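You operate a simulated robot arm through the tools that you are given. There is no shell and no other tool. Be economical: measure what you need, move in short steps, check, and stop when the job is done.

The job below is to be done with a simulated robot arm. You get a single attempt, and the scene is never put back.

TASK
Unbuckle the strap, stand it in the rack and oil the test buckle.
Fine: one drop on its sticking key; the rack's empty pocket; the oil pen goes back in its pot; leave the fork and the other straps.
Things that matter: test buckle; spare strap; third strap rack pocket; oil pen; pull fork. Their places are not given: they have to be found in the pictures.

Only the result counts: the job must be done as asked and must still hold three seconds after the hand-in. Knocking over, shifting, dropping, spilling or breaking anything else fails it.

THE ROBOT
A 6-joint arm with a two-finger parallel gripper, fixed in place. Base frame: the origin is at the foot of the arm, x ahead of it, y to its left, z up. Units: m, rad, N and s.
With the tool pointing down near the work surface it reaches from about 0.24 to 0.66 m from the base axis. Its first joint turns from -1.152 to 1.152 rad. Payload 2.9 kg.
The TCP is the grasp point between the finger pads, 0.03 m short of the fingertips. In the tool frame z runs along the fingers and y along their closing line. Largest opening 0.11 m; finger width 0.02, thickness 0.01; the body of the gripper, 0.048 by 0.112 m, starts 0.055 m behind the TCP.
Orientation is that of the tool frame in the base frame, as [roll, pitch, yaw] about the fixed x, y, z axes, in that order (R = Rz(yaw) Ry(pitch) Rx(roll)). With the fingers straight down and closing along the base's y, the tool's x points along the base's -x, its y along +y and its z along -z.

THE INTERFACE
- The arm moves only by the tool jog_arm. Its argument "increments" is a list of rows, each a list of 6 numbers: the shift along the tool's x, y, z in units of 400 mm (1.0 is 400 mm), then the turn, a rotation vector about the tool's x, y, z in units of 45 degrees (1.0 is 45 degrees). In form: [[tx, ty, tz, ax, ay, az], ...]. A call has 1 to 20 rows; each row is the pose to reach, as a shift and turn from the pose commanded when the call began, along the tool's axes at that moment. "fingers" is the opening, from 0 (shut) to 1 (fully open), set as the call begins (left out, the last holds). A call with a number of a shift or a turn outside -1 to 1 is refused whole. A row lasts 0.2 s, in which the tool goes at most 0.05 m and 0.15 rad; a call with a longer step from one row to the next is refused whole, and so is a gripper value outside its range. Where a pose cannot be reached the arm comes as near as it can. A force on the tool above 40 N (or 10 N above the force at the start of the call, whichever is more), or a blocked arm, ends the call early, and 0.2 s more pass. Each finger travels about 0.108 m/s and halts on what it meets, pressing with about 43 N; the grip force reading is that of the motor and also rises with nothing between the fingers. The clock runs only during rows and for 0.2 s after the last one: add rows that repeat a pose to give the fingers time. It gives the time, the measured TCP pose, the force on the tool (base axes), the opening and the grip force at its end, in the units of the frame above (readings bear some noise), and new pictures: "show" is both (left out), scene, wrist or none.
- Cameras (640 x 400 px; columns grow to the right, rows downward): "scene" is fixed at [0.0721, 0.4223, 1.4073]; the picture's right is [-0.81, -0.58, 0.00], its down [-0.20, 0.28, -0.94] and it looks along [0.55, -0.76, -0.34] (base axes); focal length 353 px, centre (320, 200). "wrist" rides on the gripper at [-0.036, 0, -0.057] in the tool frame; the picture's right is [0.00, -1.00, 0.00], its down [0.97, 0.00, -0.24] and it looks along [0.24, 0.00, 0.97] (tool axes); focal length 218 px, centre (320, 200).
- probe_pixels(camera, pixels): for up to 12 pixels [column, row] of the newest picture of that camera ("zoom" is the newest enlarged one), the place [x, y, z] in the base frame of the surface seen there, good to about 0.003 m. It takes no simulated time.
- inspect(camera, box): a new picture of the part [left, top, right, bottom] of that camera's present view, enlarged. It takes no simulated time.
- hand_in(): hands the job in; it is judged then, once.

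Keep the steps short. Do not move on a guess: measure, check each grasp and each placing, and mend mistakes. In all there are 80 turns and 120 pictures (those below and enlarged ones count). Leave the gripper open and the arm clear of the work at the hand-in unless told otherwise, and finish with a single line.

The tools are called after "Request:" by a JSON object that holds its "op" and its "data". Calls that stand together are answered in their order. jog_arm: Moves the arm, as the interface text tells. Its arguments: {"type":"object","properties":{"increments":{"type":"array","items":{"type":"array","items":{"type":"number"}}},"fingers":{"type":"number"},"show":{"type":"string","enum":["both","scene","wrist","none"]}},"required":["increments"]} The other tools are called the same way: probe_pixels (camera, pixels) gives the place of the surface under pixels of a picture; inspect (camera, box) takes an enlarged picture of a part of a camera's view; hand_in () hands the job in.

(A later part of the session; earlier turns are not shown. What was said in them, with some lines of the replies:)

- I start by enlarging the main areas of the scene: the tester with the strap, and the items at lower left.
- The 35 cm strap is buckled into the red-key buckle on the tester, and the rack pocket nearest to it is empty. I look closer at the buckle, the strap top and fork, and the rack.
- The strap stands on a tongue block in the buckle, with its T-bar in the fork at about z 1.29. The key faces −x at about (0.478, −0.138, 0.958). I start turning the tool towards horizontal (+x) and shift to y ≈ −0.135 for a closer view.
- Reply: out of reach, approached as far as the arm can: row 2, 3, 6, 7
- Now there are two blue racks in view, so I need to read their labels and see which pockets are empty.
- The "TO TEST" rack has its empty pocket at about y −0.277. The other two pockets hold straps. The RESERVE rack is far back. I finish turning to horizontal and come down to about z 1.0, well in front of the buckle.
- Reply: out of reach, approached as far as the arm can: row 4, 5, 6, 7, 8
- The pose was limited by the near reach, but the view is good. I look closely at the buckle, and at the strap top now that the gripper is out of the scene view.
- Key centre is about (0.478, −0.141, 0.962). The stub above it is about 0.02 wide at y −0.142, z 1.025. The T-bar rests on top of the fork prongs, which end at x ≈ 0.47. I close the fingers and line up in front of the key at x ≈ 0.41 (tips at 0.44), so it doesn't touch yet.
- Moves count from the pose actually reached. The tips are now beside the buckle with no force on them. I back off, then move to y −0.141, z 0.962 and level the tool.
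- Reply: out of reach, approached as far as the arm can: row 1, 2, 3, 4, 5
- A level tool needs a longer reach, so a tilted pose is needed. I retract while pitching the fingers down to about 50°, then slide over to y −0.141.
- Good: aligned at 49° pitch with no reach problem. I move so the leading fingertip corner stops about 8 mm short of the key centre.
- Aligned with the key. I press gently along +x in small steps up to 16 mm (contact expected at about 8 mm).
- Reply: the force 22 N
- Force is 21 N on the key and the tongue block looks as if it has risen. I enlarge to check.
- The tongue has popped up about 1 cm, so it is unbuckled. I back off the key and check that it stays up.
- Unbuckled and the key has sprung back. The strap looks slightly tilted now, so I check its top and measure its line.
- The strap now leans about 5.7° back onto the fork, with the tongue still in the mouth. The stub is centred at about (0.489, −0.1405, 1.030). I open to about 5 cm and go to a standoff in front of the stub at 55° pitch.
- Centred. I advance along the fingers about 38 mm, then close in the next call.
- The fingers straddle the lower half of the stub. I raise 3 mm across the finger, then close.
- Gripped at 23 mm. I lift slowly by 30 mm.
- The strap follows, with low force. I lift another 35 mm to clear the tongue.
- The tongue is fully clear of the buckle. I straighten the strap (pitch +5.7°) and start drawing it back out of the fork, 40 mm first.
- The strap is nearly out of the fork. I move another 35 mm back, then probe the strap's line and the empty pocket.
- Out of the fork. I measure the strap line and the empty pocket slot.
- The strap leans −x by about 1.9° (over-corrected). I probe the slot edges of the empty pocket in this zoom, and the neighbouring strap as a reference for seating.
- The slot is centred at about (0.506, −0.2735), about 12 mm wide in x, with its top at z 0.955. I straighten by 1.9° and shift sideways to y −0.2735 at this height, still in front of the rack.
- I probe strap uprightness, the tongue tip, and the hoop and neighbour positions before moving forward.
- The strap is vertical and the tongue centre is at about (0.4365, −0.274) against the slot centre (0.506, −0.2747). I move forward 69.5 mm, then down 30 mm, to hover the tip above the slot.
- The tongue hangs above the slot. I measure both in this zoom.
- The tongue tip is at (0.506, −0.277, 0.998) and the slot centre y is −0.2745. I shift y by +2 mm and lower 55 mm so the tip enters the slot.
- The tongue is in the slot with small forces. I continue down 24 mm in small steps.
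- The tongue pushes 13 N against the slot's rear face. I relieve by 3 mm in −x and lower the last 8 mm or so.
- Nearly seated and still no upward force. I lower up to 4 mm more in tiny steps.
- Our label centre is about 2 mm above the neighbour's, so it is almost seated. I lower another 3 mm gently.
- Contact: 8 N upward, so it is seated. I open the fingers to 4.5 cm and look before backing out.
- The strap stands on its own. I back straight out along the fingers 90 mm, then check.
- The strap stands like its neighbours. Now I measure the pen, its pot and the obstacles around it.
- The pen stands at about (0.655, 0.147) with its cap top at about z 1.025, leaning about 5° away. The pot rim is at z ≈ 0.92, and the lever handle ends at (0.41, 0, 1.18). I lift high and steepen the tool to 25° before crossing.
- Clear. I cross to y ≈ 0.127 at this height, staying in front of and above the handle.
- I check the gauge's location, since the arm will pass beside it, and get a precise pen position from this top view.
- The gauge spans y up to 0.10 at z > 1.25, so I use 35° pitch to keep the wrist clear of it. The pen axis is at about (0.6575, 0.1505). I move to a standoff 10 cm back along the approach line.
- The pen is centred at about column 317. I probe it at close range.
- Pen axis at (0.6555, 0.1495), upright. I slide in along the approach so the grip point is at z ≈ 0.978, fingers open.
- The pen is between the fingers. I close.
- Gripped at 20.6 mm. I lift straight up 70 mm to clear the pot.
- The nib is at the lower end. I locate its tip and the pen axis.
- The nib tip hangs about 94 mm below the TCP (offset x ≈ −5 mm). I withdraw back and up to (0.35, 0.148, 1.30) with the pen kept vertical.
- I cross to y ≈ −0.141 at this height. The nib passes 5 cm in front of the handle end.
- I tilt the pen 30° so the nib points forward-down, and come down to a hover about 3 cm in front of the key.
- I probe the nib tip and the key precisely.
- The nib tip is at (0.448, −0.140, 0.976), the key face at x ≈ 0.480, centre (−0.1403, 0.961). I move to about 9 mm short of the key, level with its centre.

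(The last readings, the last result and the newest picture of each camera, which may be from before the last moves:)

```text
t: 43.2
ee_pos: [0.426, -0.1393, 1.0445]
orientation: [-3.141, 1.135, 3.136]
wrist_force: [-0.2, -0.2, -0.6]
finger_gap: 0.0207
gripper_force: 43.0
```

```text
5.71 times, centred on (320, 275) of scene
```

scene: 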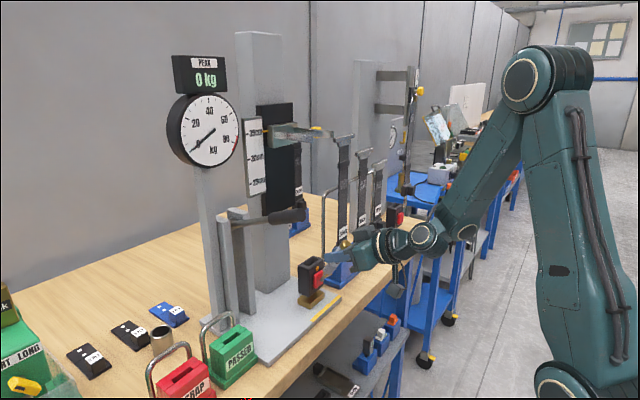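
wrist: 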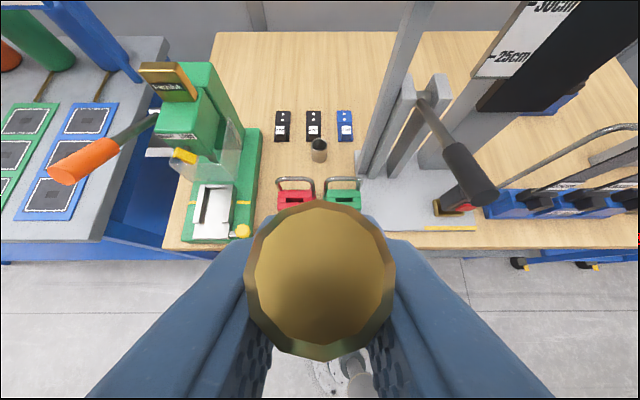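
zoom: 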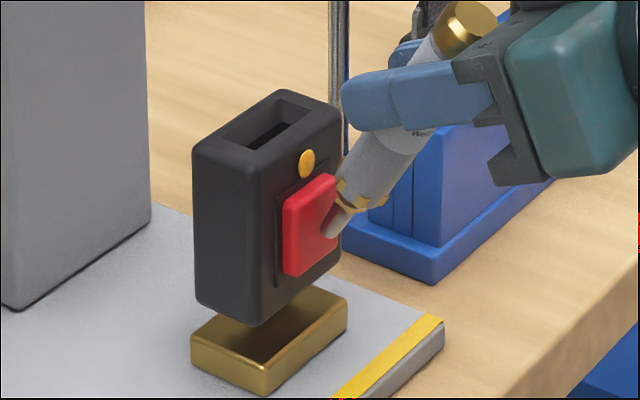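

A yellow oil drop has appeared at the top of the key. I stop advancing and measure it.

Request:
{"op": "probe_pixels", "data": {"camera": "zoom", "pixels": [[306, 163], [300, 163], [306, 153], [306, 174], [320, 182], [290, 205], [325, 232], [345, 220], [300, 185]]}}

Request:
{"op": "inspect", "data": {"camera": "scene", "box": [300, 250, 330, 290]}}

```text
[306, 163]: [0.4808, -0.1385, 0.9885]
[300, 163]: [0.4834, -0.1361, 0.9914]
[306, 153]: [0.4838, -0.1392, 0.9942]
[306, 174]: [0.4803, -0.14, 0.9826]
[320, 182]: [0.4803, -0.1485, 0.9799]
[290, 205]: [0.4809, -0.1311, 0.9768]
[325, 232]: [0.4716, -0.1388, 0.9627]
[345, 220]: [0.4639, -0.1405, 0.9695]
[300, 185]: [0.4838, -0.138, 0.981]
```

```text
10.00 times, centred on (315, 270) of scene
```

zoom: 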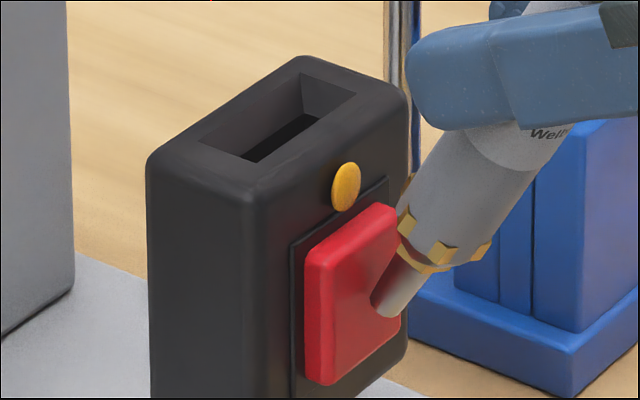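

The drop sits centred at the key's top edge, about 26 mm above where the nib was, so it marks the key's oiled spot. One drop is applied and I don't go closer. I retract back, then up, returning the pen to vertical.

Request:
{"op": "jog_arm", "data": {"increments": [[0.0203, 0, -0.0733, 0, 0, 0], [-0.0533, 0, -0.1265, 0, 0.095, 0], [-0.127, 0, -0.1797, 0, 0.19, 0], [-0.2005, 0, -0.2329, 0, 0.285, 0], [-0.274, 0, -0.2861, 0, 0.38, 0], [-0.3477, 0, -0.3393, 0, 0.475, 0], [-0.4213, 0, -0.3925, 0, 0.57, 0], [-0.4952, 0, -0.4457, 0, 0.665, 0], [-0.4952, 0, -0.4457, 0, 0.665, 0]], "show": "scene"}}

Request:
{"op": "inspect", "data": {"camera": "scene", "box": [290, 240, 350, 310]}}

```text
t: 45.2
ee_pos: [0.348, -0.1395, 1.2988]
orientation: [-3.141, 0.613, 3.136]
wrist_force: [0.3, -0.6, 0.2]
finger_gap: 0.0207
gripper_force: 43.0
```

scene: 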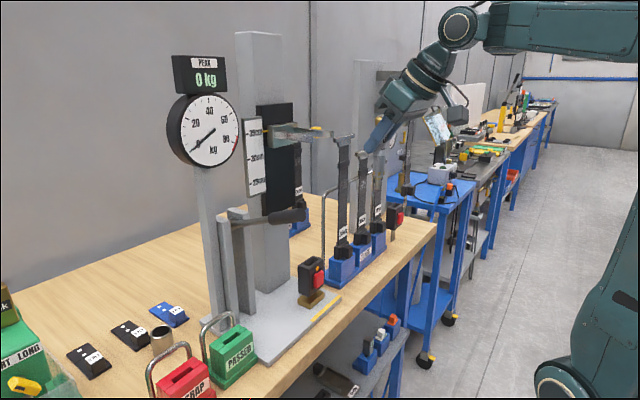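

```text
5.71 times, centred on (320, 275) of scene
```

zoom: 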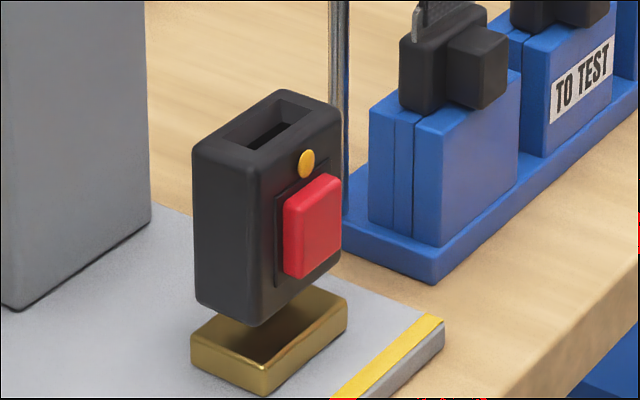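

The single drop stays on the buckle. I cross back to y ≈ 0.149.

Request:
{"op": "jog_arm", "data": {"increments": [[0, 0.09, 0, 0, 0, 0], [0, 0.18, 0, 0, 0, 0], [0, 0.27, 0, 0, 0, 0], [0, 0.36, 0, 0, 0, 0], [0, 0.45, 0, 0, 0, 0], [0, 0.54, 0, 0, 0, 0], [0, 0.63, 0, 0, 0, 0], [0, 0.72, 0, 0, 0, 0], [0, 0.72, 0, 0, 0, 0]], "show": "none"}}

```text
t: 47.2
ee_pos: [0.3511, 0.1477, 1.3004]
orientation: [3.14, 0.612, 3.135]
wrist_force: [0.3, 0.1, -0.3]
finger_gap: 0.0205
gripper_force: 42.8
```

I go back along the same line to hover above the pot.

Request:
{"op": "jog_arm", "data": {"increments": [[-0.0271, 0, 0.094, 0, 0, 0], [-0.0542, 0, 0.188, 0, 0, 0], [-0.0813, 0, 0.282, 0, 0, 0], [-0.1084, 0, 0.376, 0, 0, 0], [-0.1355, 0.001, 0.47, 0, 0, 0], [-0.1626, 0.002, 0.564, 0, 0, 0], [-0.1897, 0.003, 0.658, 0, 0, 0], [-0.2168, 0.003, 0.752, 0, 0, 0], [-0.2439, 0.003, 0.846, 0, 0, 0], [-0.271, 0.003, 0.94, 0, 0, 0], [-0.271, 0.003, 0.94, 0, 0, 0]], "show": "scene"}}

Request:
{"op": "inspect", "data": {"camera": "scene", "box": [135, 270, 185, 370]}}

```text
t: 49.6
ee_pos: [0.654, 0.1489, 1.0562]
orientation: [3.14, 0.613, 3.137]
wrist_force: [-0.6, 0.4, 0.1]
finger_gap: 0.0206
gripper_force: 43.2
```

scene: 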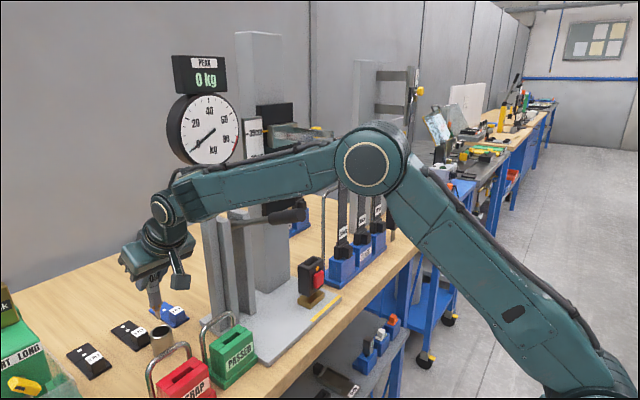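

```text
4.00 times, centred on (160, 320) of scene
```

zoom: 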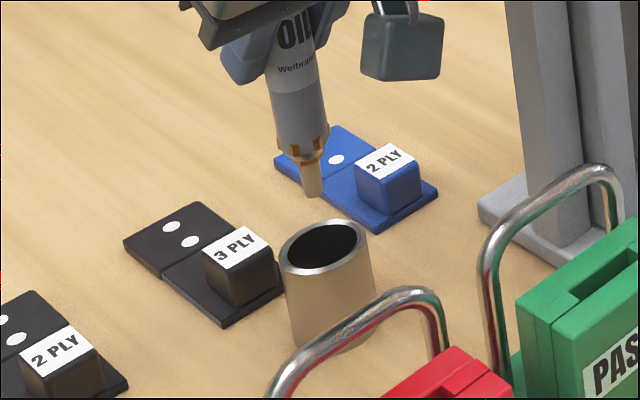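

I measure the pot rim and nib tip.

Request:
{"op": "probe_pixels", "data": {"camera": "zoom", "pixels": [[283, 260], [366, 238], [332, 268], [318, 223], [314, 193], [311, 178], [298, 110], [312, 272], [350, 224], [298, 235]]}}

```text
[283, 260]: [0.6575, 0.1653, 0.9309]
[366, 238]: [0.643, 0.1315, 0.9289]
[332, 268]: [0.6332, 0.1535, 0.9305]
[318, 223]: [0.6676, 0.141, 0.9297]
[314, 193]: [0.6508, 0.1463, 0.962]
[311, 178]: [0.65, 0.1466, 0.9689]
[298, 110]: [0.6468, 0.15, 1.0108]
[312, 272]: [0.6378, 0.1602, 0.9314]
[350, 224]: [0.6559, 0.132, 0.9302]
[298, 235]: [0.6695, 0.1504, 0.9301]
```

The pot centre is (0.650, 0.148) and the nib is within about 3 mm of it. I nudge y +2 mm and lower 60 mm, watching force.

Request:
{"op": "jog_arm", "data": {"increments": [[0, 0.005, 0, 0, 0, 0], [0.0216, 0.005, 0.0307, 0, 0, 0], [0.0432, 0.005, 0.0614, 0, 0, 0], [0.0647, 0.005, 0.092, 0, 0, 0], [0.0863, 0.005, 0.1227, 0, 0, 0]], "show": "scene"}}

Request:
{"op": "inspect", "data": {"camera": "scene", "box": [135, 270, 185, 370]}}

```text
t: 50.8
ee_pos: [0.6557, 0.1487, 0.9939]
orientation: [3.141, 0.612, 3.136]
wrist_force: [-0.3, 1.0, -0.2]
finger_gap: 0.0208
gripper_force: 43.0
```

scene: 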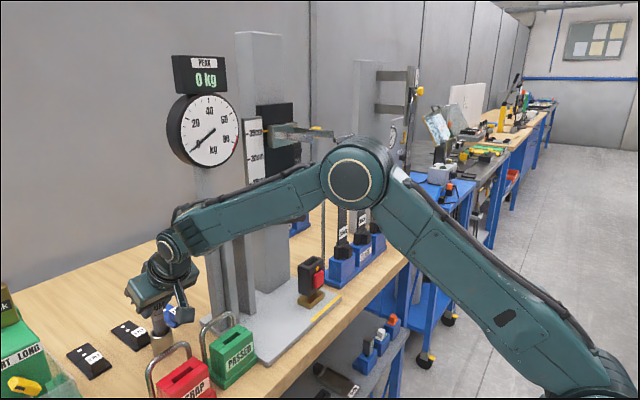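

```text
4.00 times, centred on (160, 320) of scene
```

zoom: 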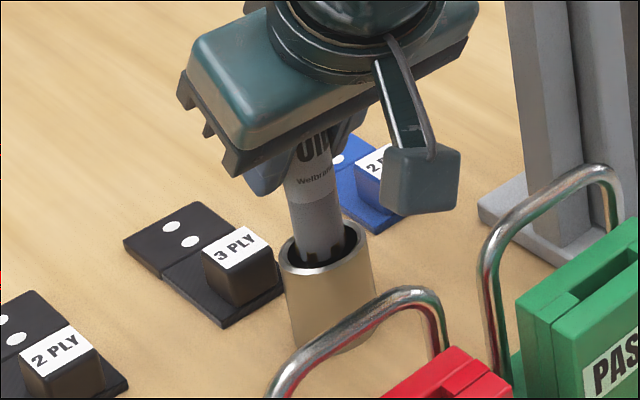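

In the pot with no force. I lower the last 16–18 mm in small steps until it touches bottom.

Request:
{"op": "jog_arm", "data": {"increments": [[0.0086, 0, 0.0123, 0, 0, 0], [0.0158, 0, 0.0225, 0, 0, 0], [0.0201, 0, 0.0286, 0, 0, 0], [0.023, 0, 0.0327, 0, 0, 0], [0.0252, 0, 0.0358, 0, 0, 0]], "show": "none"}}

```text
t: 52.0
ee_pos: [0.6566, 0.151, 0.979]
orientation: [3.139, 0.619, 3.136]
wrist_force: [-5.5, -0.3, 13.9]
finger_gap: 0.0207
gripper_force: 42.9
```

It bottomed (14 N) at the original height. I ease up 1 mm and open the fingers.

Request:
{"op": "jog_arm", "data": {"increments": [[-0.0014, 0, -0.002, 0, 0, 0], [-0.0014, 0, -0.002, 0, 0, 0], [-0.0014, 0, -0.002, 0, 0, 0], [-0.0014, 0, -0.002, 0, 0, 0]], "fingers": 0.55, "show": "wrist"}}

```text
t: 53.0
ee_pos: [0.6564, 0.1501, 0.9804]
orientation: [3.141, 0.613, 3.136]
wrist_force: [0.3, 0.5, -0.1]
finger_gap: 0.0605
gripper_force: 0.0
```

wrist: 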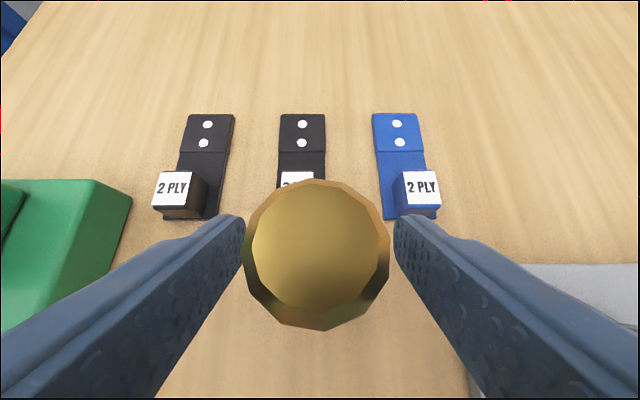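

The pen stands in the pot. I back out along the approach line.

Request:
{"op": "jog_arm", "data": {"increments": [[0, 0, -0.05, 0, 0, 0], [0, 0, -0.12, 0, 0, 0], [0, 0, -0.2, 0, 0, 0], [0, 0, -0.29, 0, 0, 0], [0, 0, -0.38, 0, 0, 0], [0, 0, -0.48, 0, 0, 0]], "show": "wrist"}}

```text
t: 54.4
ee_pos: [0.5456, 0.1508, 1.1364]
orientation: [-3.141, 0.613, 3.136]
wrist_force: [-0.3, 0.5, 0.1]
finger_gap: 0.0604
gripper_force: 0.1
```

wrist: 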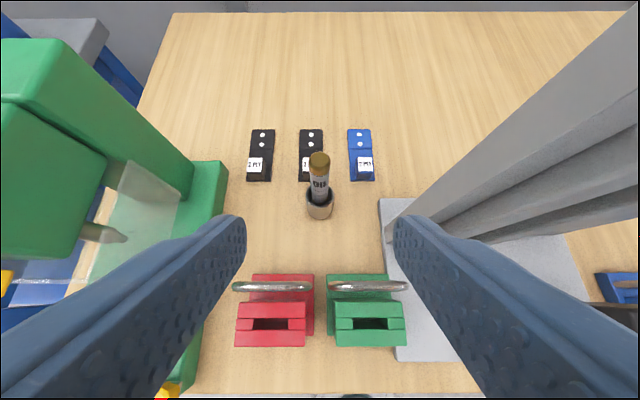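

The pen is upright in its pot. I retract to a clear pose and take a final look.

Request:
{"op": "jog_arm", "data": {"increments": [[0.023, 0, -0.088, 0, 0, 0], [0.047, 0, -0.176, 0, 0, 0], [0.07, 0, -0.264, 0, 0, 0], [0.093, 0, -0.352, 0, 0, 0], [0.116, 0, -0.44, 0, 0, 0], [0.14, 0, -0.528, 0, 0, 0], [0.163, 0, -0.616, 0, 0, 0], [0.163, 0, -0.616, 0, 0, 0]], "fingers": 1, "show": "scene"}}

Request:
{"op": "inspect", "data": {"camera": "scene", "box": [130, 220, 410, 380]}}

Request:
{"op": "inspect", "data": {"camera": "scene", "box": [290, 210, 390, 310]}}

```text
t: 56.2
ee_pos: [0.3489, 0.1513, 1.2994]
orientation: [-3.141, 0.612, 3.137]
wrist_force: [-0.3, -0.1, -1.0]
finger_gap: 0.1102
gripper_force: 0.1
```

scene: 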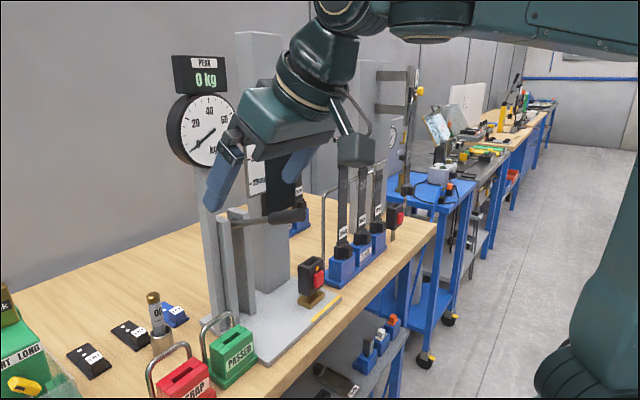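

```text
2.29 times, centred on (270, 300) of scene
```

zoom: 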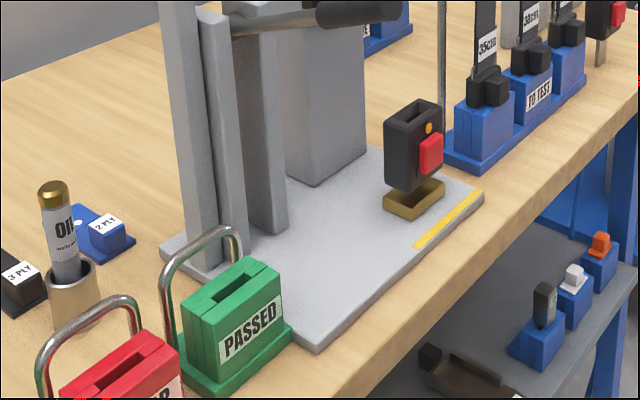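

```text
4.00 times, centred on (340, 260) of scene
```

zoom: 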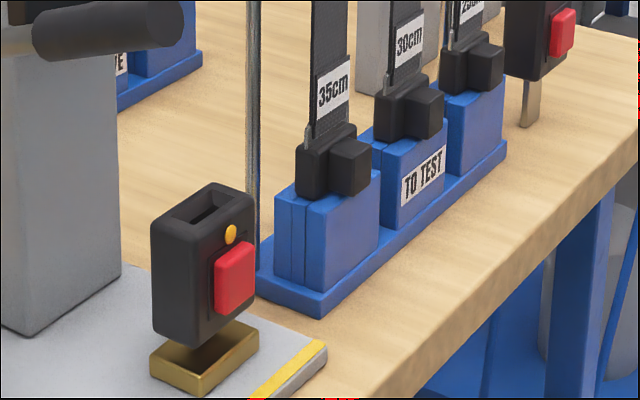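

Everything checks out: the strap is seated in the rack, one drop is on the test buckle's key, the pen is in its pot, the gripper is open and the arm is clear. I hand in.

Request:
{"op": "hand_in", "data": {}}

```text
The job is handed in.
```

The strap is unbuckled and standing in the TO TEST rack's empty pocket, one oil drop shows at the top edge of the test buckle's key, the pen is back in its pot, and the fork and other straps were left alone.
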